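You operate a simulated robot arm through the tools that you are given. There is no shell and no other tool. Be economical: measure what you need, move in short steps, check, and stop when the job is done.

You are at the controls of a simulated robot arm. One attempt, no reset.

Task
Pull the hanger knob, seat the pivot pin in the hanger eye, then push the knob home.
Fine: park the knob on the cap rest meanwhile.
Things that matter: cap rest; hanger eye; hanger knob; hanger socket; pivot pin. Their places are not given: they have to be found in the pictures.

It is judged by the outcome, as a careful person would: the job done as asked, and still so three seconds after it is handed in. It fails if anything else is knocked over, pushed out of place, dropped, spilled or broken. A push-on lid holds only when it is set on centred and level and pressed home; a screw cap is set on level and turned clockwise until tight.

Robot
A 7-joint arm with a two-finger parallel gripper, fixed in place. Base frame: the origin is at the foot of the arm, x ahead of it, y to its left, z up; the work surface is at about z = 806. Units: mm, degrees, N and s.
With the tool pointing down near the work surface it reaches from about 240 to 680 mm from the base axis. Its first joint turns from -66.0 to 66.0 degrees. Payload 2.4 kg.
Tool frame: the origin (TCP) lies between the finger pads and is the grasp point; the fingertips stand 30 mm ahead of it; z points along the fingers, y is the line along which they close. The gripper opens to 94 mm. The fingers are 28 mm wide and 10 mm thick; the gripper's body (50 by 96 mm) begins 55 mm behind the TCP.
Orientation is told as [roll, pitch, yaw] about the base's x, y, z axes, in that order, counted from this pose: with the fingers straight down and closing along the base's y, the tool's x points along the base's -x, its y along +y and its z along -z.

Tools
- The arm moves only by the tool nudge_tool. Its argument "rows" is text: rows parted by semicolons, each of 7 numbers parted by spaces: the shift along the tool's x, y, z in mm, then the turn, a rotation vector about the tool's x, y, z in degrees, then the opening in per cent of the stroke, from 0 (shut) to 100 (fully open). In form: tx ty tz rx ry rz claw; .... A call has 1 to 12 rows; each row is the pose to reach, as a shift and turn from the pose commanded when the call began, along the tool's axes at that moment. A row lasts 0.2 s, in which the tool goes at most 50 mm and 8.6 degrees; a call with a longer step from one row to the next is refused whole, and so is a gripper value outside its range. A pose out of reach is approached as far as the arm can. The call stops where the force on the tool passes 40 N (or 10 N more than at its start, if that is more) or the arm is blocked; 0.2 s more then pass. Each finger travels about 153 mm/s and halts on what it meets, pressing with about 34 N; the grip force reading is that of the motor and also rises with nothing between the fingers. The clock runs only during rows and for 0.2 s after the last one: add rows that repeat a pose to give the fingers time. It gives the time, the measured TCP pose, the force on the tool (base axes), the opening and the grip force at its end, in the units of the frame above (readings bear some noise), with the torque about the TCP (base axes, N m) and any sound that the robot's microphone picked up.
- Cameras (640 x 400 px; columns grow to the right, rows downward): "scene" is fixed at [61.8, 499.9, 1450.3]; the picture's right is [-0.61, -0.79, 0.00], its down [-0.42, 0.32, -0.85] and it looks along [0.68, -0.52, -0.53] (base axes); focal length 311 px, centre (320, 200). "wrist" rides on the gripper at [76, 14, -102] in the tool frame; the picture's right is [-0.18, 0.98, 0.00], its down [-0.75, -0.14, -0.64] and it looks along [-0.63, -0.12, 0.77] (tool axes); focal length 243 px, centre (320, 200).
- grab_frame(camera): a new picture of that camera. It takes no simulated time.
- measure_at(camera, pixels): for up to 12 pixels [column, row] of the newest picture of that camera ("zoom" is the newest enlarged one), the place [x, y, z] in the base frame of the surface seen there, good to about 2 mm, but the place of the scene camera against the robot may be out by one fixed shift of up to 25 mm in any direction. It takes no simulated time.
- inspect(camera, box): a new picture of the part [left, top, right, bottom] of that camera's present view, enlarged. It takes no simulated time.
- hand_in(): hands the job in; it is judged then, once.

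Go step by step. Measure first, check grasps and placings, and put right what went wrong. The budget is 80 turns and 34 pictures, counting those below and the enlarged ones. Unless the task says otherwise, let go and move clear before handing in, and close with one line.

The tools are called by a JSON object that holds its "name" and its "arguments". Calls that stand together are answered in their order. nudge_tool: Moves the arm, as the interface text tells. Its arguments: {"type":"object","properties":{"rows":{"type":"string"}},"required":["rows"]} The other tools are called the same way: grab_frame (camera) takes a picture; measure_at (camera, pixels) gives the place of the surface under pixels of a picture; inspect (camera, box) takes an enlarged picture of a part of a camera's view; hand_in () hands the job in.

At the start:

```text
time_s: 0.0
tcp_pos: [428.0, -96.3, 1142.4]
tcp_rot: [0.0, 0.1, 0.0]
ft_force: [-0.1, -0.7, 0.4]
torque: [0.01, 0.03, 0.01]
finger_gap: 94.0
finger_force: 0.0
```

scene: 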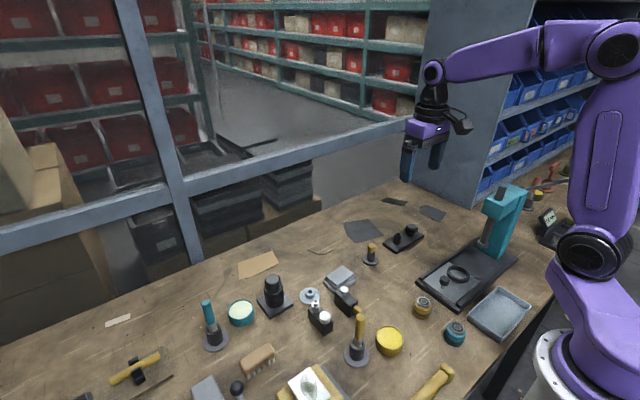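
wrist: 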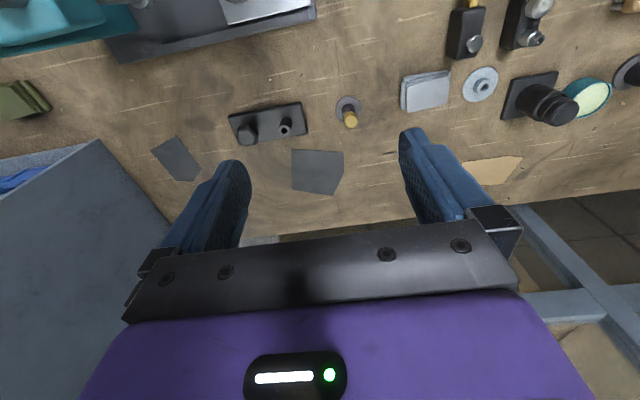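

The pictures show many small fixtures around scene (300-420, 230-350); I need enlarged views to tell hanger, pin and rest apart.

{"name": "inspect", "arguments": {"camera": "scene", "box": [190, 230, 410, 368]}}

{"name": "inspect", "arguments": {"camera": "scene", "box": [340, 170, 560, 308]}}

{"name": "inspect", "arguments": {"camera": "wrist", "box": [200, 0, 640, 200]}}

```text
2.90 times, centred on (300, 299) of scene
```

zoom: 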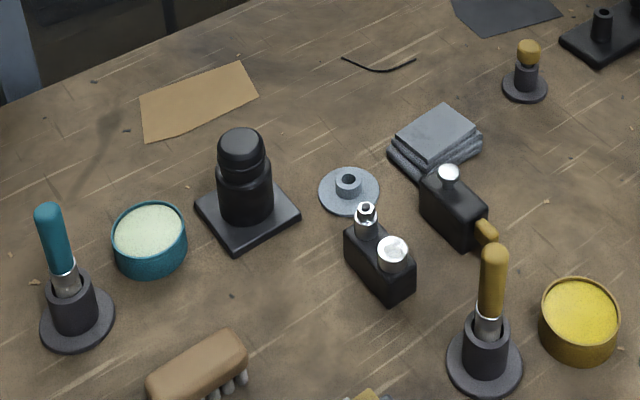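

```text
2.90 times, centred on (450, 239) of scene
```

zoom: 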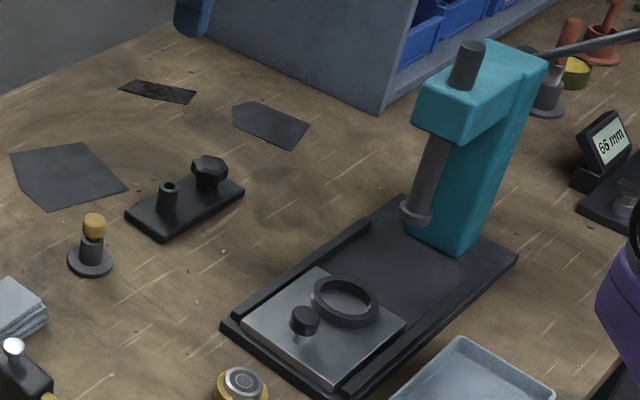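

```text
1.45 times, centred on (420, 100) of wrist
```

zoom: 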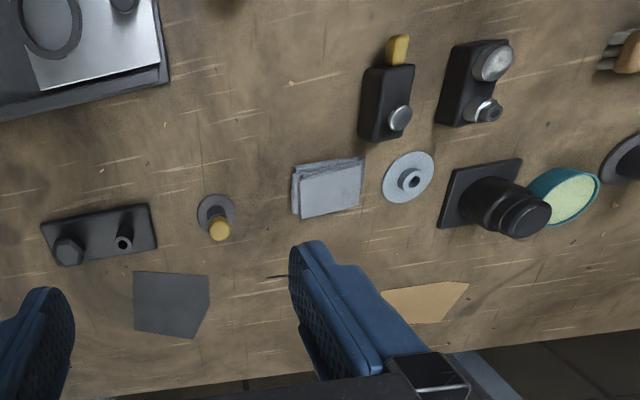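

I'll measure the candidates: the hex-knob plate, yellow-topped pin, washer and two black blocks, using the wrist view.

{"name": "measure_at", "arguments": {"camera": "wrist", "pixels": [[247, 131], [285, 126], [268, 130], [349, 105], [350, 120], [425, 90], [482, 85], [466, 30], [474, 42], [526, 28], [540, 8], [535, 38]]}}

{"name": "measure_at", "arguments": {"camera": "scene", "pixels": [[397, 237], [412, 229], [371, 245], [370, 262], [310, 293], [343, 290], [357, 312], [316, 302], [325, 317], [275, 280], [450, 275]]}}

```text
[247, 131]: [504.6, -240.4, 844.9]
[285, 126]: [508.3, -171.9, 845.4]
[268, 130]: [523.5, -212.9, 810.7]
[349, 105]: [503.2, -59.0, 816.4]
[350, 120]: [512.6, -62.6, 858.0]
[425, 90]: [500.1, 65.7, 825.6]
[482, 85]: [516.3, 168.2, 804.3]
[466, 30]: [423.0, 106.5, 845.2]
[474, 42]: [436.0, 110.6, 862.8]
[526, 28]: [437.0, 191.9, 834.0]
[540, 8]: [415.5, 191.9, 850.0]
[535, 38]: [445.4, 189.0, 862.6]
```

```text
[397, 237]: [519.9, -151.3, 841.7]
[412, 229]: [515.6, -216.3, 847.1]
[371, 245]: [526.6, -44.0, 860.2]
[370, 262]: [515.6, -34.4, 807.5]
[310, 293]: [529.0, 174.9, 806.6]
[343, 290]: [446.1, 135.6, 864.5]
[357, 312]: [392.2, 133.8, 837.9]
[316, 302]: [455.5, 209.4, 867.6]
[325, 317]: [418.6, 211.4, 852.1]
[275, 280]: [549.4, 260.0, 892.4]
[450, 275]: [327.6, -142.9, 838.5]
```

Washer, blocks, plate and yellow-topped pin are located; I'll bring the wrist camera closer above the two black blocks.

{"name": "nudge_tool", "arguments": {"rows": "4 35 20 0 0 0 100;8 70 40 0 0 0 100;12 105 60 0 0 0 100;16 140 80 0 0 0 100;20 175 100 0 0 0 100;24 210 120 0 0 0 100;28 246 142 0 0 0 100"}}

{"name": "grab_frame", "arguments": {"camera": "wrist"}}

```text
time_s: 1.6
tcp_pos: [400.0, 149.9, 998.5]
tcp_rot: [0.0, 0.0, 0.0]
ft_force: [0.6, -0.1, -0.5]
torque: [-0.03, -0.02, 0.02]
finger_gap: 94.0
finger_force: 0.0
```

```text
28 pictures are left
```

wrist: 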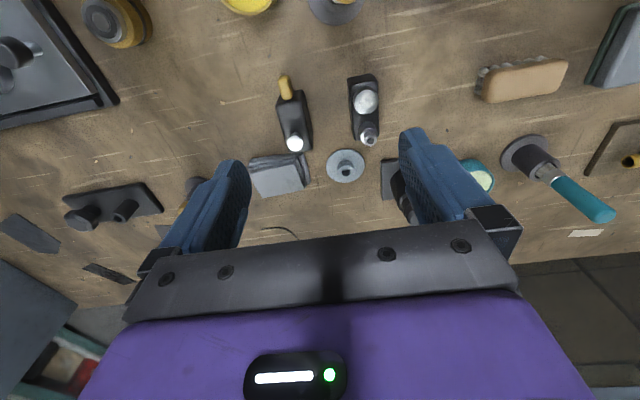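

{"name": "inspect", "arguments": {"camera": "wrist", "box": [230, 60, 410, 200]}}

{"name": "inspect", "arguments": {"camera": "wrist", "box": [40, 150, 220, 260]}}

```text
2.86 times, centred on (320, 130) of wrist
```

zoom: 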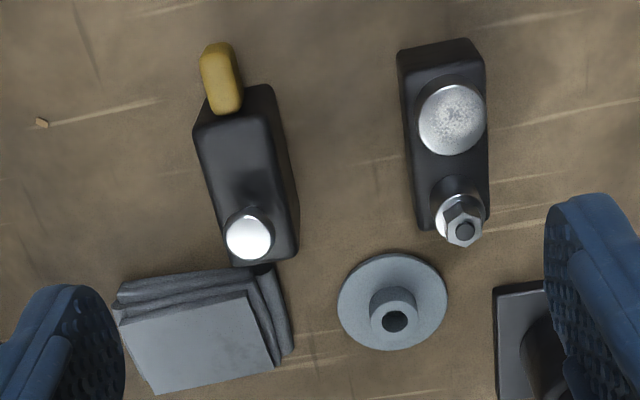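

```text
3.56 times, centred on (130, 205) of wrist
```

zoom: 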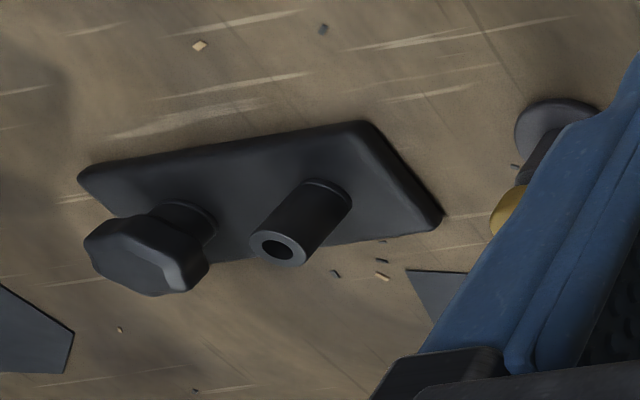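

The dark plate carries a lobed knob and a bored tube (hanger socket/eye), and the yellow-topped item looks like a pin in a stand; I'll look at those closer.

{"name": "nudge_tool", "arguments": {"rows": "2 -45 0 0 0 0 100;4 -90 5 0 0 0 100;6 -135 10 0 0 0 100;8 -180 20 0 0 0 100;10 -220 30 0 0 0 100;10 -260 40 0 0 0 100"}}

{"name": "grab_frame", "arguments": {"camera": "wrist"}}

```text
time_s: 3.0
tcp_pos: [390.4, -110.4, 959.6]
tcp_rot: [0.0, -0.1, 0.1]
ft_force: [-0.5, -0.6, -0.3]
torque: [-0.02, 0.02, 0.0]
finger_gap: 94.0
finger_force: 0.1
```

```text
25 pictures are left
```

wrist: 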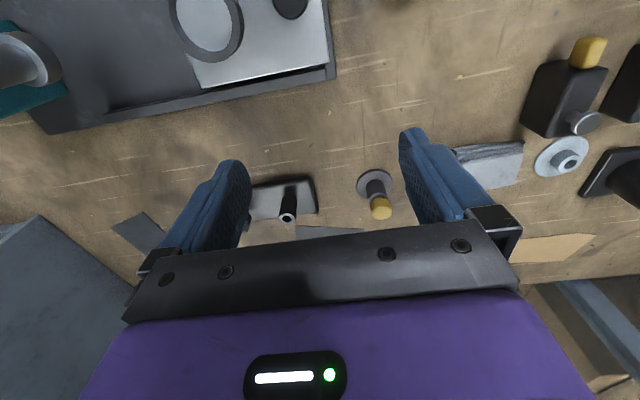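

The plate sits behind the finger at (280,195); I'll shift forward and sideways so it sits between the fingers.

{"name": "nudge_tool", "arguments": {"rows": "-30 -35 0 0 0 0 100;-60 -60 0 0 0 0 100;-70 -60 0 0 0 0 100"}}

{"name": "inspect", "arguments": {"camera": "wrist", "box": [220, 70, 480, 232]}}

```text
time_s: 3.8
tcp_pos: [460.4, -170.7, 959.8]
tcp_rot: [-0.1, 0.0, 0.0]
ft_force: [0.5, 0.0, 0.1]
torque: [-0.01, 0.0, 0.01]
finger_gap: 94.0
finger_force: 0.0
```

```text
2.46 times, centred on (350, 151) of wrist
```

zoom: 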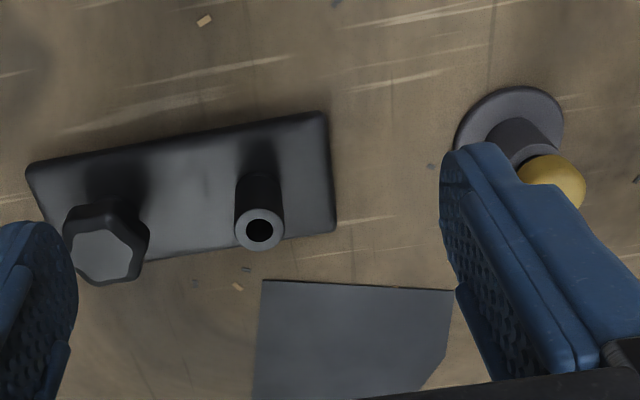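

The lobed knob sits at zoom (105,240) and the bored tube at (260,228); I'll measure their geometry and the pin's.

{"name": "measure_at", "arguments": {"camera": "zoom", "pixels": [[100, 258], [70, 240], [143, 225], [105, 283], [260, 229], [238, 229], [283, 229], [258, 246], [180, 190], [555, 180], [535, 165], [500, 110]]}}

{"name": "nudge_tool", "arguments": {"rows": "0 50 -5 0 0 0 100;10 100 -10 0 0 0 100;20 150 -15 0 0 0 100;25 200 -15 0 0 0 100;25 250 -15 0 0 0 100;25 300 -15 0 0 0 100"}}

{"name": "inspect", "arguments": {"camera": "wrist", "box": [220, 30, 480, 192]}}

```text
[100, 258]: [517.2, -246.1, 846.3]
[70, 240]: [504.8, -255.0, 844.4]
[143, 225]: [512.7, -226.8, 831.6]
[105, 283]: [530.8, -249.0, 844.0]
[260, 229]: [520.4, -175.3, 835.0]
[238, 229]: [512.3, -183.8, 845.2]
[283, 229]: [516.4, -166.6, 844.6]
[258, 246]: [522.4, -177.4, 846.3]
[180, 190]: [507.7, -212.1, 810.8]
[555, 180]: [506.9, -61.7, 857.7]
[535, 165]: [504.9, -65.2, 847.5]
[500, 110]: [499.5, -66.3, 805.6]
```

```text
refused: row 1 steps farther than a row can; nothing moved
```

```text
2.46 times, centred on (350, 111) of wrist
```

zoom: 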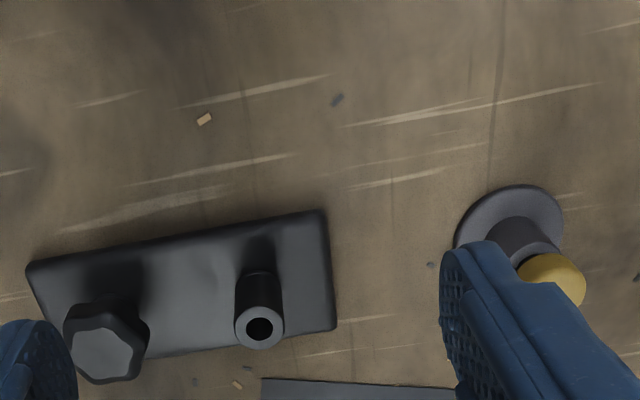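

I stepped just over the limit; redo with shorter steps towards the two blocks.

{"name": "nudge_tool", "arguments": {"rows": "0 45 0 0 0 0 100;10 90 0 0 0 0 100;20 135 0 0 0 0 100;25 180 0 0 0 0 100;25 225 0 0 0 0 100;25 270 0 0 0 0 100;30 310 0 0 0 0 100"}}

{"name": "grab_frame", "arguments": {"camera": "wrist"}}

{"name": "inspect", "arguments": {"camera": "wrist", "box": [220, 0, 480, 192]}}

```text
time_s: 5.4
tcp_pos: [429.3, 139.0, 961.7]
tcp_rot: [0.1, 0.0, -0.1]
ft_force: [0.2, -0.1, -0.1]
torque: [-0.04, 0.01, 0.01]
finger_gap: 94.0
finger_force: 0.2
```

```text
22 pictures are left
```

wrist: 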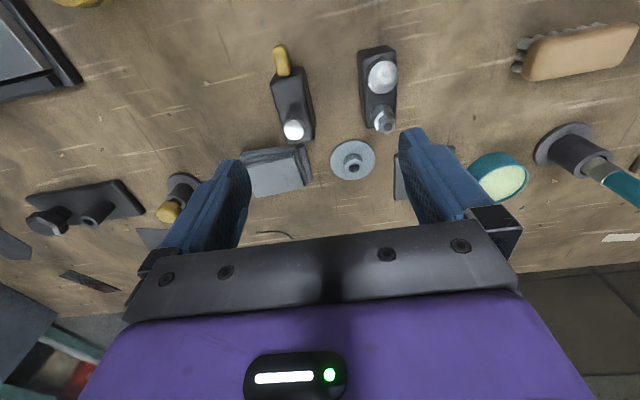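

```text
2.08 times, centred on (350, 96) of wrist
```

zoom: 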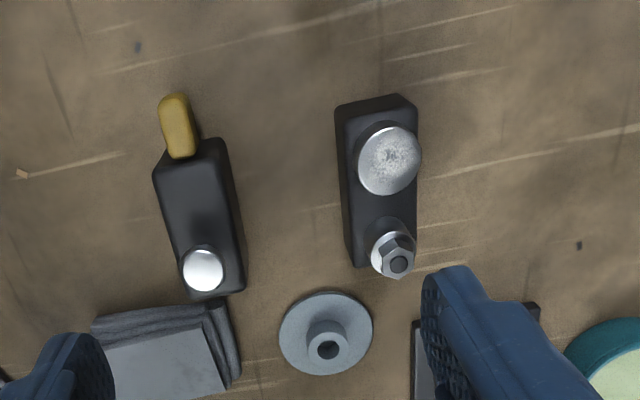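

The washer-with-boss at zoom (328,345) fits as the cap rest; I'll measure it.

{"name": "measure_at", "arguments": {"camera": "zoom", "pixels": [[328, 350], [328, 362], [314, 348], [343, 348], [327, 336], [282, 335], [370, 335], [325, 296], [203, 270], [398, 262]]}}

{"name": "measure_at", "arguments": {"camera": "wrist", "pixels": [[168, 212], [183, 188], [48, 225], [97, 213], [180, 210], [158, 210]]}}

{"name": "inspect", "arguments": {"camera": "wrist", "box": [10, 150, 220, 260]}}

```text
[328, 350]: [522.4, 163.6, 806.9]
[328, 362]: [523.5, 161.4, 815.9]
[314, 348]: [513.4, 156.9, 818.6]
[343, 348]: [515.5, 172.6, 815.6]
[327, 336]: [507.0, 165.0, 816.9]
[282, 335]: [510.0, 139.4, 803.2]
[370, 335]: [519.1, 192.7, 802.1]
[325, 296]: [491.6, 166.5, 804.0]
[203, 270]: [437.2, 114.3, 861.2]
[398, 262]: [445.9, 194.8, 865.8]
```

```text
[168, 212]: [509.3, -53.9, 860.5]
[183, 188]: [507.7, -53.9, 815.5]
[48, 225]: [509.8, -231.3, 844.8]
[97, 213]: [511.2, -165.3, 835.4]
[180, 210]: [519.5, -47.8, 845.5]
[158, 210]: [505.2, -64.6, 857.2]
```

```text
3.05 times, centred on (115, 205) of wrist
```

zoom: 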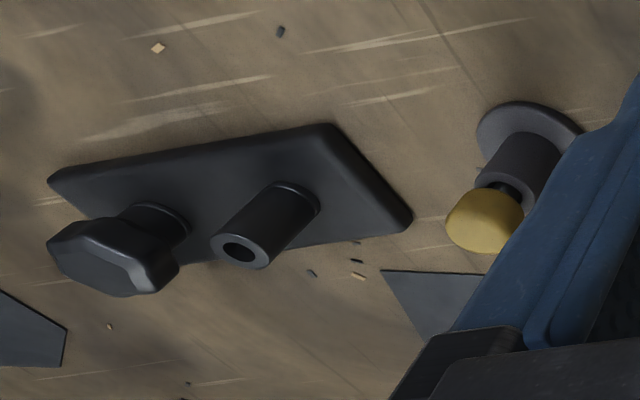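

Cap rest centre is about (515,165), boss top 817; the knob is about (516,-243) with top 846. Next I hover over the knob for a close look.

{"name": "nudge_tool", "arguments": {"rows": "-9 -42 0 0 0 0 100;-18 -84 0 0 0 0 100;-27 -126 0 0 0 0 100;-36 -168 0 0 0 0 100;-45 -210 5 0 0 0 100;-54 -252 15 0 0 0 100;-63 -294 25 0 0 0 100;-72 -338 35 0 0 0 100;-86 -382 42 0 0 0 100;-86 -382 52 0 0 0 100"}}

{"name": "grab_frame", "arguments": {"camera": "wrist"}}

{"name": "inspect", "arguments": {"camera": "wrist", "box": [240, 70, 460, 210]}}

```text
time_s: 7.6
tcp_pos: [515.3, -241.9, 908.3]
tcp_rot: [0.0, 0.0, 0.0]
ft_force: [0.6, 0.0, -0.1]
torque: [0.05, 0.01, 0.0]
finger_gap: 94.0
finger_force: 0.0
```

```text
19 pictures are left
```

wrist: 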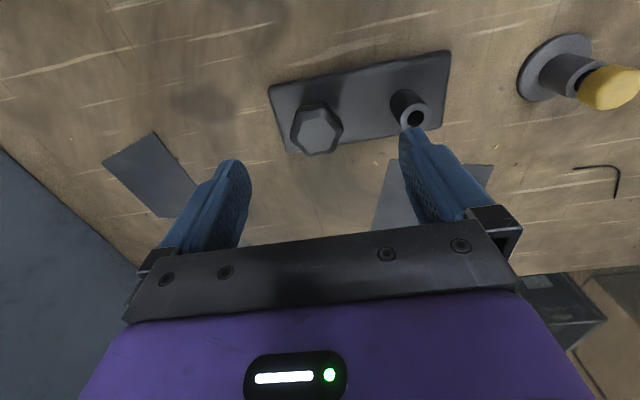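

```text
2.86 times, centred on (350, 140) of wrist
```

zoom: 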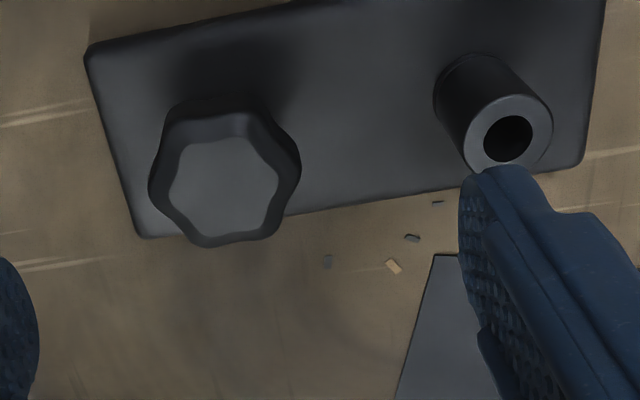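

The lobed knob top is in zoom around (225,190), the eye mouth at (510,135). Measuring rims.

{"name": "measure_at", "arguments": {"camera": "zoom", "pixels": [[172, 192], [278, 183], [225, 145], [225, 230], [188, 146], [262, 228], [260, 148], [205, 232], [472, 140], [546, 130], [505, 100], [512, 172]]}}

{"name": "measure_at", "arguments": {"camera": "wrist", "pixels": [[270, 88], [448, 53], [290, 153], [440, 130], [415, 116], [317, 130]]}}

```text
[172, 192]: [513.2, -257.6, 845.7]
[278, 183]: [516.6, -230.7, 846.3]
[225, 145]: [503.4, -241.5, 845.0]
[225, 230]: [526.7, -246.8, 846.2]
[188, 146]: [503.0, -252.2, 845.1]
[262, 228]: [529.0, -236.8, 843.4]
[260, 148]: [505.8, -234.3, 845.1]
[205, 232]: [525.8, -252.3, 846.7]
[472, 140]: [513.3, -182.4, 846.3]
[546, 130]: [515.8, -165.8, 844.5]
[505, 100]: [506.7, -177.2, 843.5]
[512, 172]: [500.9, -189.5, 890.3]
```

```text
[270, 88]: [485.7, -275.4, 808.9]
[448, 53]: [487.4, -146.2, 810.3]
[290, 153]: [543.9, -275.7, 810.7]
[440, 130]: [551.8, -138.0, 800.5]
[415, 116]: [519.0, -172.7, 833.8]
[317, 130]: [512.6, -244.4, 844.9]
```

The knob is centred at about (515,-244) with lobes along ±y and flats along ±x; I'll turn the gripper 90° to close along x and keep its pads away from the eye.

{"name": "nudge_tool", "arguments": {"rows": "0 0 0 0 0 8 100;0 0 0 0 0 16 100;0 0 0 0 0 24 100;0 0 0 0 0 32 100;0 0 0 0 0 40 100;0 0 0 0 0 48 100;0 0 0 0 0 56 100;0 0 0 0 0 64 100;0 0 0 0 0 72 100;0 0 0 0 0 80 100;0 -2 0 0 0 85 100;0 -2 0 0 0 90 100"}}

{"name": "grab_frame", "arguments": {"camera": "wrist"}}

```text
time_s: 10.2
tcp_pos: [515.9, -244.0, 909.6]
tcp_rot: [0.0, 0.0, -90.0]
ft_force: [0.1, -0.4, 0.0]
torque: [0.01, -0.01, -0.05]
finger_gap: 94.3
finger_force: 0.1
```

```text
17 pictures are left
```

wrist: 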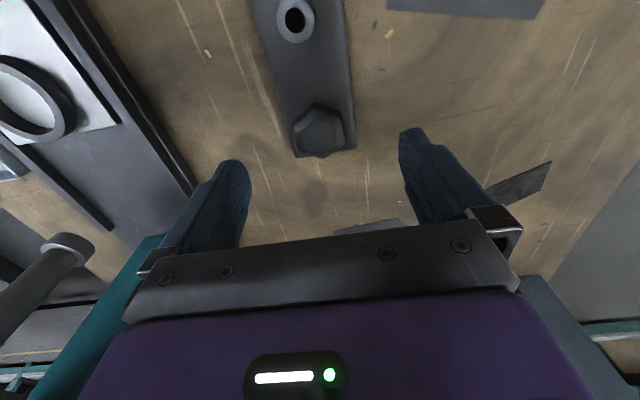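

Aligned at yaw -90; descend 62 mm and close on the knob.

{"name": "nudge_tool", "arguments": {"rows": "0 0 30 0 0 0 100;0 0 50 0 0 0 100;0 0 61 0 0 0 100;0 0 62 0 0 0 100;0 0 62 0 0 0 60;0 0 62 0 0 0 40;0 0 62 0 0 0 20;0 0 62 0 0 0 10;0 0 62 0 0 0 10;0 0 62 0 0 0 10"}}

{"name": "grab_frame", "arguments": {"camera": "wrist"}}

```text
time_s: 12.4
tcp_pos: [514.5, -244.3, 846.5]
tcp_rot: [-0.1, 0.1, -90.0]
ft_force: [-4.4, -0.6, -1.3]
torque: [0.03, 0.0, 0.0]
finger_gap: 37.8
finger_force: 33.9
```

```text
16 pictures are left
```

wrist: 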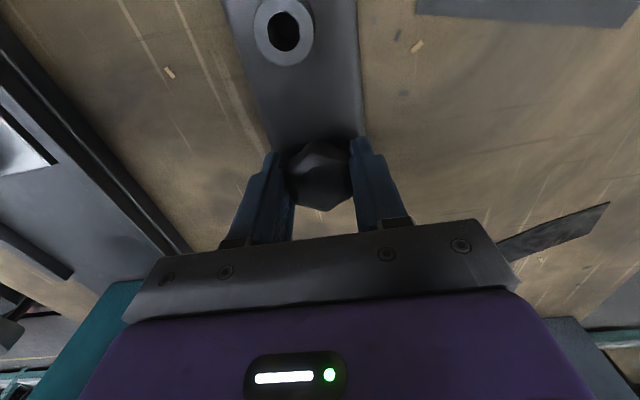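

Gripped (gap 37.8, force 34 N). Pull straight up in small steps.

{"name": "nudge_tool", "arguments": {"rows": "0 0 -2 0 0 0 10;0 0 -4 0 0 0 10;0 0 -7 0 0 0 10;0 0 -10 0 0 0 10;0 0 -15 0 0 0 10;0 0 -20 0 0 0 10"}}

```text
time_s: 13.8
tcp_pos: [516.2, -245.0, 866.5]
tcp_rot: [0.1, 0.0, -90.0]
ft_force: [-0.6, 0.0, -0.5]
torque: [0.0, -0.01, 0.01]
finger_gap: 37.3
finger_force: 34.1
heard: snap
```

A snap was heard and the knob came up with the gripper (gap 37.3). Raise further and look.

{"name": "nudge_tool", "arguments": {"rows": "0 0 -20 0 0 0 10;0 0 -40 0 0 0 10;0 0 -60 0 0 0 10;0 0 -60 0 0 0 10"}}

{"name": "grab_frame", "arguments": {"camera": "wrist"}}

{"name": "inspect", "arguments": {"camera": "scene", "box": [340, 150, 500, 270]}}

```text
time_s: 14.8
tcp_pos: [517.1, -244.6, 927.3]
tcp_rot: [0.1, 0.1, -90.0]
ft_force: [-0.6, 0.1, 0.1]
torque: [0.0, 0.02, 0.0]
finger_gap: 37.6
finger_force: 33.9
```

```text
15 pictures are left
```

wrist: 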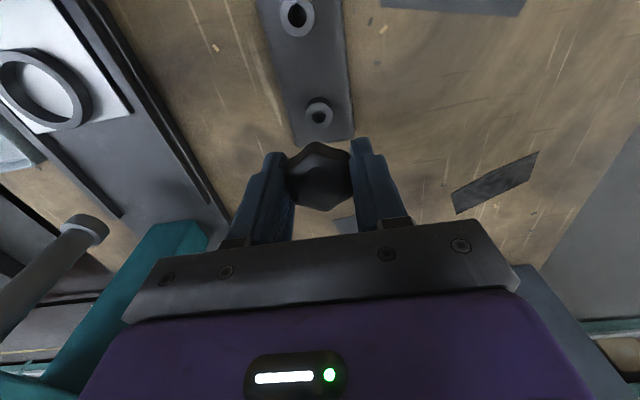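

```text
3.33 times, centred on (420, 210) of scene
```

zoom: 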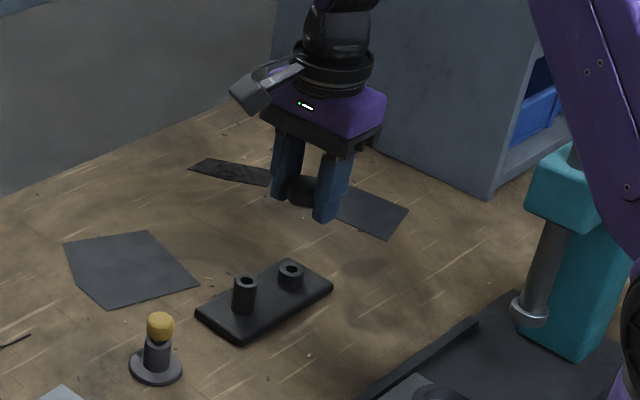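

The knob is off, revealing the socket boss at wrist (319,114), which matches the rest's boss. Measuring socket and eye.

{"name": "measure_at", "arguments": {"camera": "wrist", "pixels": [[306, 113], [332, 113], [319, 104], [319, 125], [319, 117], [281, 15], [313, 14], [297, 28], [297, 15]]}}

{"name": "inspect", "arguments": {"camera": "wrist", "box": [240, 80, 400, 220]}}

```text
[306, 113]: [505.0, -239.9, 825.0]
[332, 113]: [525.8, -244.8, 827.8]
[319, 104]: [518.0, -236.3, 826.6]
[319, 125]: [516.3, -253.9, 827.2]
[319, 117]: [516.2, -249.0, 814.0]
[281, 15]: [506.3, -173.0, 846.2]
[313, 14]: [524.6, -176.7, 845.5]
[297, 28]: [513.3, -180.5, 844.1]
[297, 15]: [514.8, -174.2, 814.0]
```

```text
2.86 times, centred on (320, 150) of wrist
```

zoom: 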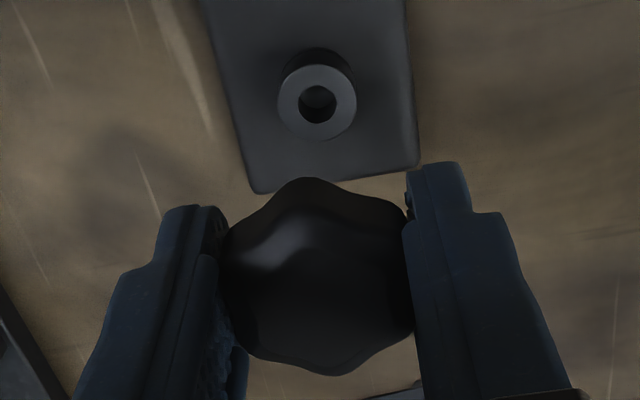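

Socket centre ≈ (515.5,-245), boss top 827, versus rest centre ≈ (515,165), boss top 817. Carry the knob over to the rest at this height.

{"name": "nudge_tool", "arguments": {"rows": "45 0 0 0 0 0 10;90 0 0 0 0 0 10;135 0 0 0 0 0 10;180 0 0 0 0 0 10;225 -1 0 0 0 0 10;270 -1 0 0 0 0 10;315 -1 0 0 0 0 10;360 -1 0 0 0 0 10;380 -1 0 0 0 0 10;380 -1 0 0 0 0 10"}}

{"name": "grab_frame", "arguments": {"camera": "wrist"}}

```text
time_s: 17.0
tcp_pos: [515.0, 135.7, 925.9]
tcp_rot: [0.0, 0.0, -90.0]
ft_force: [0.7, 0.3, 0.1]
torque: [0.0, -0.01, -0.02]
finger_gap: 37.3
finger_force: 34.1
```

```text
12 pictures are left
```

wrist: 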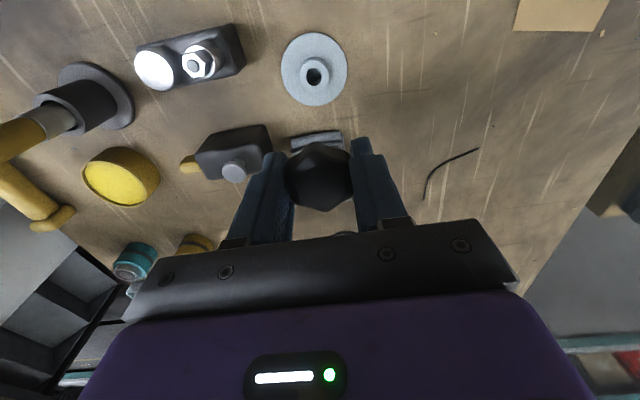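

The rest boss is visible at (315,73); measure its rim precisely.

{"name": "measure_at", "arguments": {"camera": "wrist", "pixels": [[302, 73], [329, 73], [315, 61], [315, 86], [315, 74], [284, 66], [346, 66], [312, 104], [313, 35], [330, 95], [420, 70]]}}

```text
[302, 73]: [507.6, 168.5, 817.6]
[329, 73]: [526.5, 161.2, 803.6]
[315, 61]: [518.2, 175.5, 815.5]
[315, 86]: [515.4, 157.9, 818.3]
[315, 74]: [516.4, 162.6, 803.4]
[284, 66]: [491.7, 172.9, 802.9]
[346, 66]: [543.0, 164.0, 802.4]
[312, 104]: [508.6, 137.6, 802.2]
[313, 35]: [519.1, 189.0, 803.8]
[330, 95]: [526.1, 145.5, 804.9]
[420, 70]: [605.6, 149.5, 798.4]
```

Rest boss centre ≈ (516.5,165.5). Move over it and descend to just above.

{"name": "nudge_tool", "arguments": {"rows": "30 1.5 0 0 0 0 10;30 1.5 30 0 0 0 10;30 1.5 55 0 0 0 10;30 1.5 68 0 0 0 10;30 1.5 72 0 0 0 10"}}

{"name": "inspect", "arguments": {"camera": "scene", "box": [240, 220, 400, 340]}}

```text
time_s: 18.2
tcp_pos: [515.5, 166.5, 853.8]
tcp_rot: [0.0, 0.0, -90.1]
ft_force: [0.6, 0.7, 0.1]
torque: [-0.01, 0.0, -0.01]
finger_gap: 37.7
finger_force: 34.0
```

```text
3.33 times, centred on (320, 280) of scene
```

zoom: 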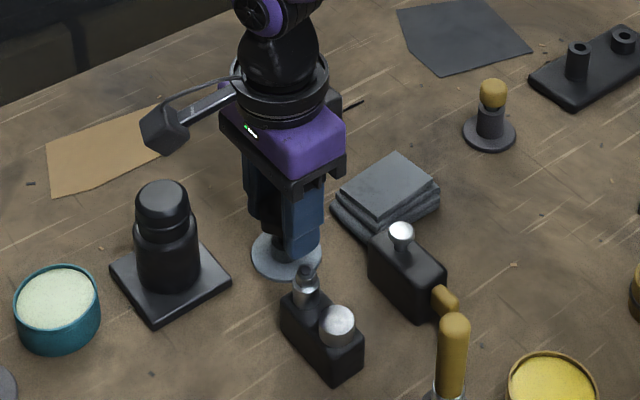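

Aligned over the rest; lower in fine steps watching the force.

{"name": "nudge_tool", "arguments": {"rows": "0 0 3 0 0 0 10;0 0 6 0 0 0 10;0 0 8 0 0 0 10;0 0 10 0 0 0 10"}}

```text
time_s: 19.2
tcp_pos: [515.8, 165.6, 845.1]
tcp_rot: [0.0, 0.0, -89.9]
ft_force: [0.2, 0.1, -0.6]
torque: [0.01, -0.01, 0.01]
finger_gap: 37.5
finger_force: 33.7
```

{"name": "nudge_tool", "arguments": {"rows": "0 0 1.5 0 0 0 10;0 0 3 0 0 0 10;0 0 4 0 0 0 10;0 0 5 0 0 0 10"}}

```text
time_s: 20.2
tcp_pos: [516.5, 166.0, 839.2]
tcp_rot: [0.0, 0.0, -90.0]
ft_force: [-0.1, 0.0, -0.3]
torque: [-0.03, 0.0, 0.02]
finger_gap: 37.5
finger_force: 33.7
```

No contact yet at z 839, so the stem is free in the bore; continue by millimetres.

{"name": "nudge_tool", "arguments": {"rows": "0 0 1 0 0 0 10;0 0 2 0 0 0 10;0 0 2 0 0 0 10"}}

```text
time_s: 21.0
tcp_pos: [516.3, 165.4, 837.1]
tcp_rot: [0.0, 0.1, -90.0]
ft_force: [-1.1, 0.7, 3.2]
torque: [0.04, 0.05, 0.04]
finger_gap: 37.6
finger_force: 33.8
```

Light contact (3 N) at z 837 exactly where seating is expected. Release and lift.

{"name": "nudge_tool", "arguments": {"rows": "0 0 2 0 0 0 45;0 0 2 0 0 0 60;0 0 2 0 0 0 75;0 0 2 0 0 0 75;0 0 -10 0 0 0 75;0 0 -40 0 0 0 75;0 0 -80 0 0 0 75;0 0 -90 0 0 0 75"}}

{"name": "inspect", "arguments": {"camera": "scene", "box": [240, 220, 400, 340]}}

```text
time_s: 22.8
tcp_pos: [516.2, 165.2, 928.0]
tcp_rot: [0.0, 0.0, -90.0]
ft_force: [0.3, 0.1, 0.4]
torque: [0.02, -0.01, 0.01]
finger_gap: 70.6
finger_force: 0.2
```

```text
3.33 times, centred on (320, 280) of scene
```

zoom: 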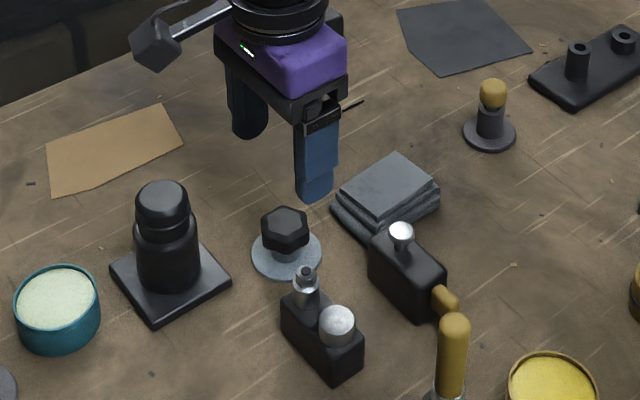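

Knob sits level on the rest. Now go to the pin: move to near y≈-90 so it appears in the wrist view.

{"name": "nudge_tool", "arguments": {"rows": "-45 0 0 0 0 0 75;-90 0 0 0 0 0 75;-135 0 0 0 0 0 75;-180 0 0 0 0 0 75;-225 0 0 0 0 0 75;-255 0 5 0 0 0 75;-255 0 10 0 0 0 75"}}

{"name": "inspect", "arguments": {"camera": "wrist", "box": [240, 20, 400, 160]}}

```text
time_s: 24.4
tcp_pos: [516.9, -89.3, 918.0]
tcp_rot: [0.0, 0.0, -90.0]
ft_force: [1.2, 0.6, -0.8]
torque: [-0.02, 0.03, 0.01]
finger_gap: 70.6
finger_force: 0.1
```

```text
2.86 times, centred on (320, 90) of wrist
```

zoom: 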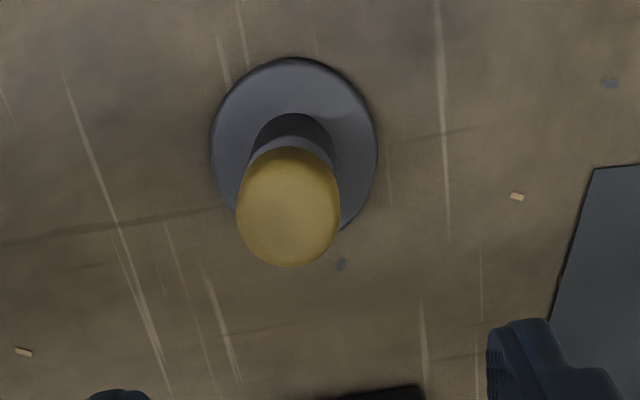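

{"name": "measure_at", "arguments": {"camera": "zoom", "pixels": [[289, 215], [240, 205], [337, 205], [289, 260], [289, 152], [212, 140], [377, 140], [295, 60], [262, 130], [325, 130], [289, 190], [270, 240]]}}

```text
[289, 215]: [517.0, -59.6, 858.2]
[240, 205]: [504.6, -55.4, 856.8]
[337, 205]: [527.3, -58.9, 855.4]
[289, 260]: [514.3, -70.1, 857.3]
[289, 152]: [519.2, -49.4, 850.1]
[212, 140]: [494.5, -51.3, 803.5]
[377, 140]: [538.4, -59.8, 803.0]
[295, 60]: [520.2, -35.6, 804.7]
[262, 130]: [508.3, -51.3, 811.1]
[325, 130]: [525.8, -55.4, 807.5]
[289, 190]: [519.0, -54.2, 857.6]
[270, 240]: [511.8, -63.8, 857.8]
```

Pin head centre ≈ (516,-58), diameter ~22, top 858. Move over it, descend to z 853, close.

{"name": "nudge_tool", "arguments": {"rows": "31 -0.5 0 0 0 0 75;31 -0.5 30 0 0 0 75;31 -0.5 55 0 0 0 75;31 -0.5 64 0 0 0 75;31 -0.5 64 0 0 0 75;31 -0.5 64 0 0 0 45;31 -0.5 64 0 0 0 30;31 -0.5 64 0 0 0 10;31 -0.5 64 0 0 0 5;31 -0.5 64 0 0 0 5"}}

{"name": "inspect", "arguments": {"camera": "wrist", "box": [220, 100, 420, 240]}}

```text
time_s: 26.6
tcp_pos: [514.9, -57.1, 852.9]
tcp_rot: [0.0, 0.0, -90.0]
ft_force: [-4.9, 0.0, 2.0]
torque: [0.06, 0.08, 0.07]
finger_gap: 24.1
finger_force: 45.1
```

```text
2.86 times, centred on (320, 170) of wrist
```

zoom: 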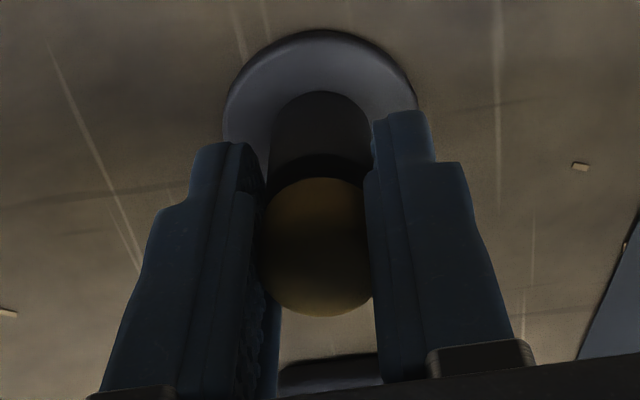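

Pin head gripped (gap 24.1); centre it slightly (-1 mm) and lift.

{"name": "nudge_tool", "arguments": {"rows": "0 -1 0 0 0 0 5;0 -1 -3 0 0 0 5;0 -1 -8 0 0 0 5;0 -1 -20 0 0 0 5;0 -1 -40 0 0 0 5;0 -1 -70 0 0 0 5;0 -1 -70 0 0 0 5"}}

{"name": "inspect", "arguments": {"camera": "scene", "box": [320, 130, 480, 280]}}

```text
time_s: 27.2
tcp_pos: [514.9, -58.1, 854.5]
tcp_rot: [0.1, 0.0, -90.0]
ft_force: [6.2, -0.3, -9.6]
torque: [0.18, -0.01, 0.01]
finger_gap: 23.8
finger_force: 44.9
stopped in row 3: the force on the tool passed its limit (the readings are from after the stop); the commanded pose is now the measured one
```

```text
2.67 times, centred on (400, 205) of scene
```

zoom: 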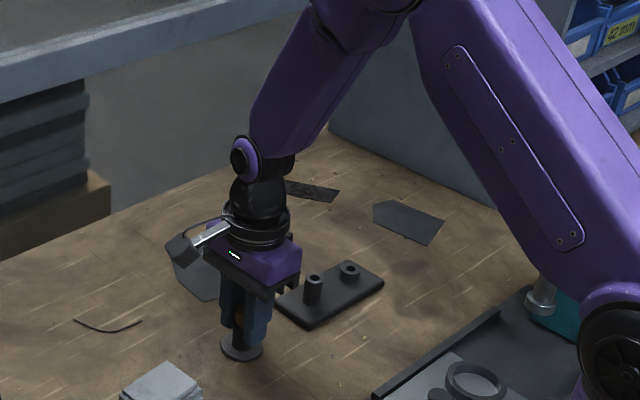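

The pull hit the force limit; the fingers probably clamp the holder's collar as well as the head. Open, lift off 20 mm and look at collar height.

{"name": "nudge_tool", "arguments": {"rows": "0 0 0 0 0 0 35;0 0 0 0 0 0 50;0 0 -10 0 0 0 50;-20 0 -35 0 0 0 50;-32 0 -60 0 0 0 50;-32 0 -60 0 0 0 50"}}

{"name": "inspect", "arguments": {"camera": "scene", "box": [340, 225, 420, 275]}}

```text
time_s: 28.6
tcp_pos: [514.6, -90.5, 914.2]
tcp_rot: [0.0, 0.0, -89.9]
ft_force: [0.1, -0.6, -0.1]
torque: [-0.01, 0.02, 0.0]
finger_gap: 47.0
finger_force: 0.1
```

```text
8.00 times, centred on (380, 250) of scene
```

zoom: 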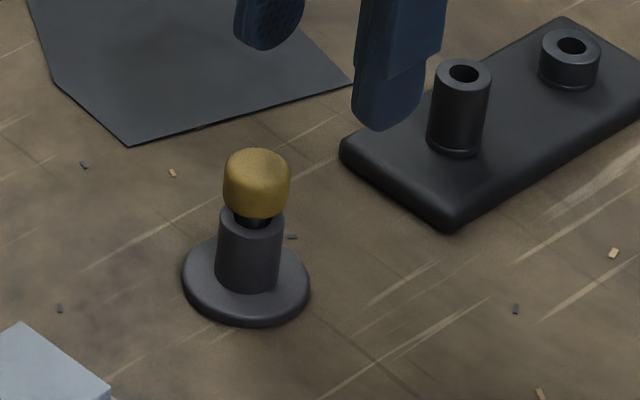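

{"name": "measure_at", "arguments": {"camera": "zoom", "pixels": [[257, 155], [257, 208], [227, 190], [286, 190], [250, 235], [222, 240], [278, 240], [250, 222], [195, 270], [463, 88], [434, 110], [486, 110]]}}

```text
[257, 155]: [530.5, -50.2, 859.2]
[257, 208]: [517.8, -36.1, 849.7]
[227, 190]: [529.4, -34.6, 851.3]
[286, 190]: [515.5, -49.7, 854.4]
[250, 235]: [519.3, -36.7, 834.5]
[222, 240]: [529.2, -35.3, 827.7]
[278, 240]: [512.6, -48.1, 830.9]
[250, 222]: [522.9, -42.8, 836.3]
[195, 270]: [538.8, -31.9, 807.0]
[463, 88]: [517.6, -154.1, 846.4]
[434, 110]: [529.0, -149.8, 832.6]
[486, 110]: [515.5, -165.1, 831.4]
```

Collar top is at about 836 with the same diameter as the head (846–859), so I was gripping the collar. Regrip with the tips at z≈841.

{"name": "nudge_tool", "arguments": {"rows": "32 0 0 0 0 0 50;32 0 20 0 0 0 50;32 0 38 0 0 0 50;32 0 43.5 0 0 0 50;32 0 43.5 0 0 0 35;32 0 43.5 0 0 0 20;32 0 43.5 0 0 0 5;32 0 43.5 0 0 0 5;32 0 43.5 0 0 0 5"}}

```text
time_s: 30.6
tcp_pos: [513.6, -55.8, 869.7]
tcp_rot: [0.1, 0.1, -90.1]
ft_force: [-0.5, -0.2, -0.3]
torque: [-0.01, -0.03, 0.04]
finger_gap: 21.5
finger_force: 33.9
```

Gap 21.5 now with no side load; lift slowly.

{"name": "nudge_tool", "arguments": {"rows": "0 0 -3 0 0 0 5;0 0 -8 0 0 0 5;0 0 -20 0 0 0 5;0 0 -40 0 0 0 5;0 0 -60 0 0 0 5;0 0 -60 0 0 0 5"}}

{"name": "inspect", "arguments": {"camera": "scene", "box": [340, 175, 440, 275]}}

```text
time_s: 32.0
tcp_pos: [514.0, -57.6, 932.0]
tcp_rot: [0.0, 0.0, -90.1]
ft_force: [-0.6, -0.4, -0.9]
torque: [0.0, 0.0, 0.0]
finger_gap: 21.6
finger_force: 33.8
```

```text
4.00 times, centred on (390, 225) of scene
```

zoom: 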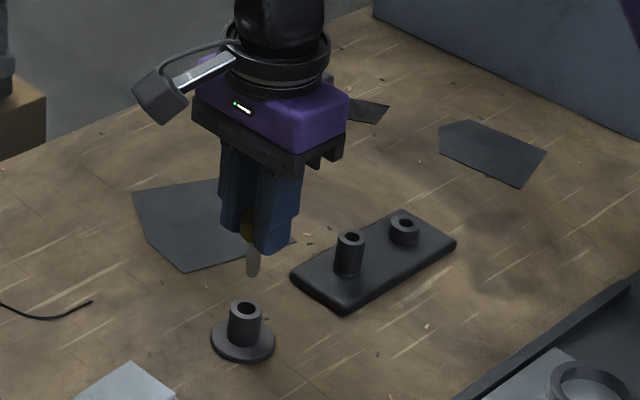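

The pin came out with its shaft hanging straight at zoom (253,260). Measure shaft tip, stand bore and eye in one consistent frame.

{"name": "measure_at", "arguments": {"camera": "zoom", "pixels": [[252, 272], [253, 262], [253, 250], [248, 228], [244, 309], [231, 309], [258, 309], [351, 238], [338, 238], [363, 238], [351, 246], [351, 231]]}}

```text
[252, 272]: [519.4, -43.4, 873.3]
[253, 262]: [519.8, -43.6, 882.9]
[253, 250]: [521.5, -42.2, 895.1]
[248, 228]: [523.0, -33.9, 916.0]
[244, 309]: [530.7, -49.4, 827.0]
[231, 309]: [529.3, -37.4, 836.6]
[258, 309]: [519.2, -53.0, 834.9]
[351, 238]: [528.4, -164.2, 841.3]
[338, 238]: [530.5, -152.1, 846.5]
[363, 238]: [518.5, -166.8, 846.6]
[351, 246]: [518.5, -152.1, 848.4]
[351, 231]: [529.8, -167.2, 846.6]
```

Eye minus stand is about (0,-115). Move there with the pin tip still ~6 mm above the eye and look from the wrist.

{"name": "nudge_tool", "arguments": {"rows": "-40 0 0 0 0 0 5;-80 0 0 0 0 0 5;-115 0 0 0 0 0 5;-115 0 14 0 0 0 5;-115 0 14 0 0 0 5"}}

{"name": "inspect", "arguments": {"camera": "wrist", "box": [260, 90, 380, 210]}}

```text
time_s: 33.2
tcp_pos: [513.2, -173.7, 916.6]
tcp_rot: [0.0, 0.0, -90.0]
ft_force: [0.4, 0.2, -0.3]
torque: [0.0, 0.01, 0.0]
finger_gap: 21.6
finger_force: 34.4
```

```text
3.33 times, centred on (320, 150) of wrist
```

zoom: 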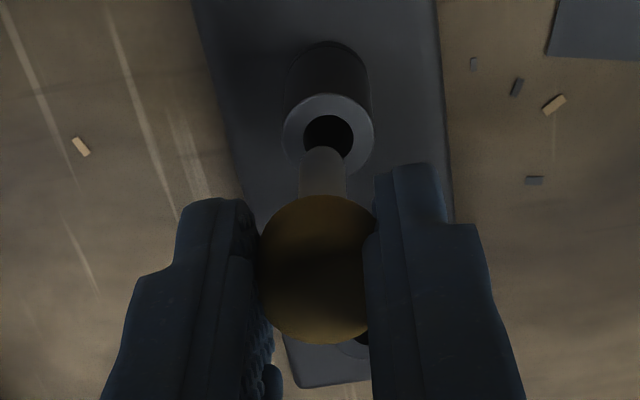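

Pin tip at zoom (322,155) hovers over the bore at (328,135). Measure both.

{"name": "measure_at", "arguments": {"camera": "zoom", "pixels": [[303, 165], [322, 160], [343, 165], [322, 180], [290, 135], [366, 135], [328, 103], [296, 112], [360, 112], [295, 152], [358, 158], [323, 152]]}}

```text
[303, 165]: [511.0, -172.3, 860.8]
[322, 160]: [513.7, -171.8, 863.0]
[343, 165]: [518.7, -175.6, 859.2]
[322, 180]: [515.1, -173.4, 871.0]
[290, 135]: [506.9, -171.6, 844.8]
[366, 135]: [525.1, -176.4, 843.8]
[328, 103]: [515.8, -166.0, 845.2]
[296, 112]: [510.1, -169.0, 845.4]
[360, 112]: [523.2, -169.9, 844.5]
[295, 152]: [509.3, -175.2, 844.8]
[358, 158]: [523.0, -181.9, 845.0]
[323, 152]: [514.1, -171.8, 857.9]
```

Shaft axis ≈ (515,-175.5), eye ≈ (516,-175): shift +1 mm in x and descend gently.

{"name": "nudge_tool", "arguments": {"rows": "0 1 0 0 0 0 5;0 1 4 0 0 0 5;0 1 8 0 0 0 5;0 1 10 0 0 0 5;0 1 12 0 0 0 5;0 1 14 0 0 0 5"}}

```text
time_s: 34.6
tcp_pos: [515.3, -173.0, 902.3]
tcp_rot: [0.2, 0.0, -90.0]
ft_force: [-0.4, -0.7, 0.0]
torque: [-0.01, 0.02, 0.0]
finger_gap: 21.5
finger_force: 33.7
```

No contact at z 902 where the tip should be ~2 mm inside the bore; continue.

{"name": "nudge_tool", "arguments": {"rows": "0 0 3 0 0 0 5;0 0 6 0 0 0 5;0 0 9 0 0 0 5;0 0 12 0 0 0 5"}}

```text
time_s: 35.6
tcp_pos: [514.8, -173.5, 891.5]
tcp_rot: [0.1, 0.0, -90.0]
ft_force: [0.4, -0.3, -1.2]
torque: [0.01, 0.0, -0.01]
finger_gap: 21.5
finger_force: 34.2
```

{"name": "nudge_tool", "arguments": {"rows": "0 0 3 0 0 0 5;0 0 6 0 0 0 5;0 0 9 0 0 0 5;0 0 12 0 0 0 5;0 0 14 0 0 0 5"}}

```text
time_s: 36.8
tcp_pos: [515.7, -173.6, 879.3]
tcp_rot: [0.3, -0.1, -89.9]
ft_force: [-6.9, 1.9, 33.0]
torque: [0.03, 0.44, -0.04]
finger_gap: 21.8
finger_force: 34.2
```

Firm contact at z 879, matching the same insertion depth it had in its stand (head ~10 mm above the collar). Relieve the force and look.

{"name": "nudge_tool", "arguments": {"rows": "0 0 -2 0 0 0 5;0 0 -2 0 0 0 25;0 0 -2 0 0 0 40;0 0 -2 0 0 0 50;0 0 -20 0 0 0 50;0 0 -50 0 0 0 50;30 0 -60 0 0 0 50"}}

{"name": "inspect", "arguments": {"camera": "scene", "box": [350, 205, 450, 275]}}

```text
time_s: 38.4
tcp_pos: [513.7, -143.5, 936.8]
tcp_rot: [-0.1, 0.0, -90.1]
ft_force: [-0.1, -0.2, -0.1]
torque: [0.03, 0.03, -0.02]
finger_gap: 47.2
finger_force: 0.0
```

```text
5.71 times, centred on (400, 240) of scene
```

zoom: 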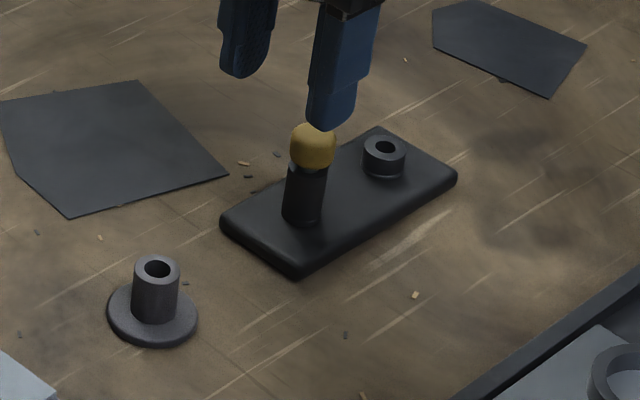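

The pin stands upright in the eye at zoom (313,148). Check its height.

{"name": "measure_at", "arguments": {"camera": "zoom", "pixels": [[300, 131], [313, 145], [313, 165], [295, 150], [332, 150], [305, 172], [305, 185], [290, 190], [326, 190], [385, 147], [368, 150], [404, 150]]}}

```text
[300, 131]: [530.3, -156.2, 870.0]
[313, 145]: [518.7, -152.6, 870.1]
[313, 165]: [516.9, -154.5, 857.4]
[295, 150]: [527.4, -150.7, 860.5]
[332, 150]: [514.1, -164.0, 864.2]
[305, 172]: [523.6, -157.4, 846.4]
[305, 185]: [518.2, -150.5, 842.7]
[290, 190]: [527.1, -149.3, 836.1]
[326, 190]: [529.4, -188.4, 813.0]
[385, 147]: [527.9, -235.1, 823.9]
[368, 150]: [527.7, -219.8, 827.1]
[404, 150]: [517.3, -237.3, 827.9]
```

Head top ≈ 870 with bottom ≈ 856, consistent with seating on its shoulder. To confirm, I'll press gently on top with closed fingers.

{"name": "nudge_tool", "arguments": {"rows": "0 0 0 0 0 0 25;-15 1 0 0 0 0 5;-31 1 0 0 0 0 0;-31 1 20 0 0 0 0;-31 1 32 0 0 0 0;-31 1 34 0 0 0 0;-31 1 36 0 0 0 0;-31 1 36 0 0 0 0"}}

```text
time_s: 40.2
tcp_pos: [515.5, -173.7, 900.7]
tcp_rot: [0.0, 0.0, -90.0]
ft_force: [0.2, 0.1, 0.5]
torque: [0.01, -0.02, 0.01]
finger_gap: 0.0
finger_force: 33.2
```

{"name": "nudge_tool", "arguments": {"rows": "0 0 1 0 0 0 0;0 0 2 0 0 0 0;0 0 3 0 0 0 0;0 0 4 0 0 0 0;0 0 5 0 0 0 0;0 0 6 0 0 0 0"}}

```text
time_s: 41.6
tcp_pos: [517.2, -174.8, 898.5]
tcp_rot: [0.4, -0.2, -90.1]
ft_force: [-3.4, 2.3, 12.0]
torque: [0.12, 0.14, -0.04]
finger_gap: 0.1
finger_force: 32.7
stopped in row 6: the force on the tool passed its limit (the readings are from after the stop); the commanded pose is now the measured one
```

Hard stop at z 898 (head top 868, exactly 23 mm above the eye rim as in its stand): the pin is seated. Now raise and go back for the knob.

{"name": "nudge_tool", "arguments": {"rows": "0 0 -20 0 0 0 0;0 0 -40 0 0 0 0;45 -1 -40 0 0 0 20;90 -1 -40 0 0 0 50;135 -1 -40 0 0 0 75;180 -1 -40 0 0 0 75;225 -1 -40 0 0 0 75;270 -1 -40 0 0 0 75;315 -1 -40 0 0 0 75;340 -1 -40 0 0 0 75;340 -1 -40 0 0 0 75"}}

```text
time_s: 44.0
tcp_pos: [516.0, 165.2, 936.1]
tcp_rot: [0.5, -0.2, -90.0]
ft_force: [0.5, -1.0, 0.2]
torque: [-0.01, 0.02, 0.03]
finger_gap: 70.6
finger_force: 0.0
```

Over the rest with a small residual tilt (0.5,-0.2); level it and check.

{"name": "nudge_tool", "arguments": {"rows": "0 0 0 0.2 -0.5 0 75;0 0 0 0.2 -0.5 0 75"}}

```text
time_s: 44.6
tcp_pos: [516.8, 165.1, 936.7]
tcp_rot: [0.2, -0.7, -90.0]
ft_force: [0.8, 0.9, -0.2]
torque: [0.01, -0.01, 0.0]
finger_gap: 70.4
finger_force: 0.1
```

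The turn axes map as roll≈-tool x, pitch≈tool y; correct accordingly.

{"name": "nudge_tool", "arguments": {"rows": "0 0 0 0.2 0.7 0 75;0 0 0 0.2 0.7 0 75"}}

```text
time_s: 45.2
tcp_pos: [516.8, 166.3, 937.0]
tcp_rot: [0.0, 0.0, -90.0]
ft_force: [-0.1, -0.2, 0.2]
torque: [0.0, 0.0, -0.02]
finger_gap: 70.4
finger_force: 0.0
```

Level again. Descend 99 mm around the knob and close.

{"name": "nudge_tool", "arguments": {"rows": "0 0 35 0 0 0 75;0 0 65 0 0 0 75;0 0 85 0 0 0 75;0 0 95 0 0 0 75;0 0 99 0 0 0 75;0 0 99 0 0 0 75;0 0 99 0 0 0 50;0 0 99 0 0 0 30;0 0 99 0 0 0 10;0 0 99 0 0 0 10;0 0 99 0 0 0 10"}}

```text
time_s: 47.6
tcp_pos: [517.9, 165.0, 837.6]
tcp_rot: [0.0, 0.2, -90.1]
ft_force: [-0.6, -0.3, 1.9]
torque: [-0.01, -0.02, 0.0]
finger_gap: 37.5
finger_force: 34.2
```

Knob gripped (37.5). Lift and carry back over the socket at safe height above the pin head.

{"name": "nudge_tool", "arguments": {"rows": "0 0 -15 0 0 0 10;0 0 -50 0 0 0 10;0 0 -95 0 0 0 10;-45 0 -95 0 0 0 10;-90 0 -95 0 0 0 10;-135 0 -95 0 0 0 10;-180 0 -95 0 0 0 10;-225 0 -95 0 0 0 10;-270 0 -95 0 0 0 10"}}

{"name": "nudge_tool", "arguments": {"rows": "-45 -0.5 0 0 0 0 10;-90 -1 0 0 0 0 10;-130 -1.5 0 0 0 0 10;-140 -1.5 0 0 0 0 10;-140 -1.5 30 0 0 0 10;-140 -1.5 60 0 0 0 10;-140 -1.5 64 0 0 0 10;-140 -1.5 64 0 0 0 10"}}

```text
time_s: 49.6
tcp_pos: [516.3, -104.9, 932.8]
tcp_rot: [0.0, 0.0, -90.0]
ft_force: [0.1, 0.1, 0.1]
torque: [0.0, 0.01, 0.0]
finger_gap: 37.3
finger_force: 33.6
```

```text
time_s: 51.4
tcp_pos: [516.1, -244.3, 867.3]
tcp_rot: [0.0, 0.0, -90.0]
ft_force: [0.8, -0.8, -0.1]
torque: [-0.01, 0.02, -0.01]
finger_gap: 37.6
finger_force: 33.8
```

Hovering at (516,-244,867), stem should be a few mm above the socket; check it in the scene view.

{"name": "inspect", "arguments": {"camera": "scene", "box": [370, 200, 450, 260]}}

```text
6.67 times, centred on (410, 230) of scene
```

zoom: 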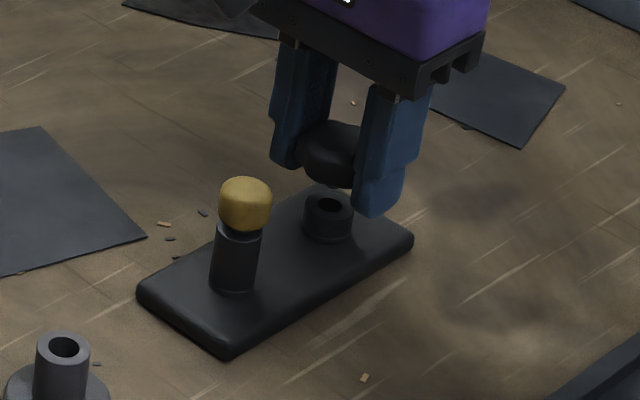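

The stem tip at zoom (333,187) hangs over the socket bore (328,204), and the pin stands upright. Descend in small steps.

{"name": "nudge_tool", "arguments": {"rows": "0 0 3 0 0 0 10;0 0 6 0 0 0 10;0 0 9 0 0 0 10;0 0 12 0 0 0 10"}}

```text
time_s: 52.4
tcp_pos: [516.0, -242.6, 856.6]
tcp_rot: [-0.1, 0.1, -90.0]
ft_force: [-0.1, -0.5, -0.4]
torque: [-0.01, 0.0, 0.02]
finger_gap: 37.5
finger_force: 34.3
```

{"name": "nudge_tool", "arguments": {"rows": "0 0 2 0 0 0 10;0 0 4 0 0 0 10;0 0 6 0 0 0 10"}}

```text
time_s: 53.2
tcp_pos: [515.3, -244.8, 849.1]
tcp_rot: [0.0, 0.1, -89.9]
ft_force: [-0.7, 0.1, 0.1]
torque: [-0.03, 0.0, -0.02]
finger_gap: 37.3
finger_force: 33.9
```

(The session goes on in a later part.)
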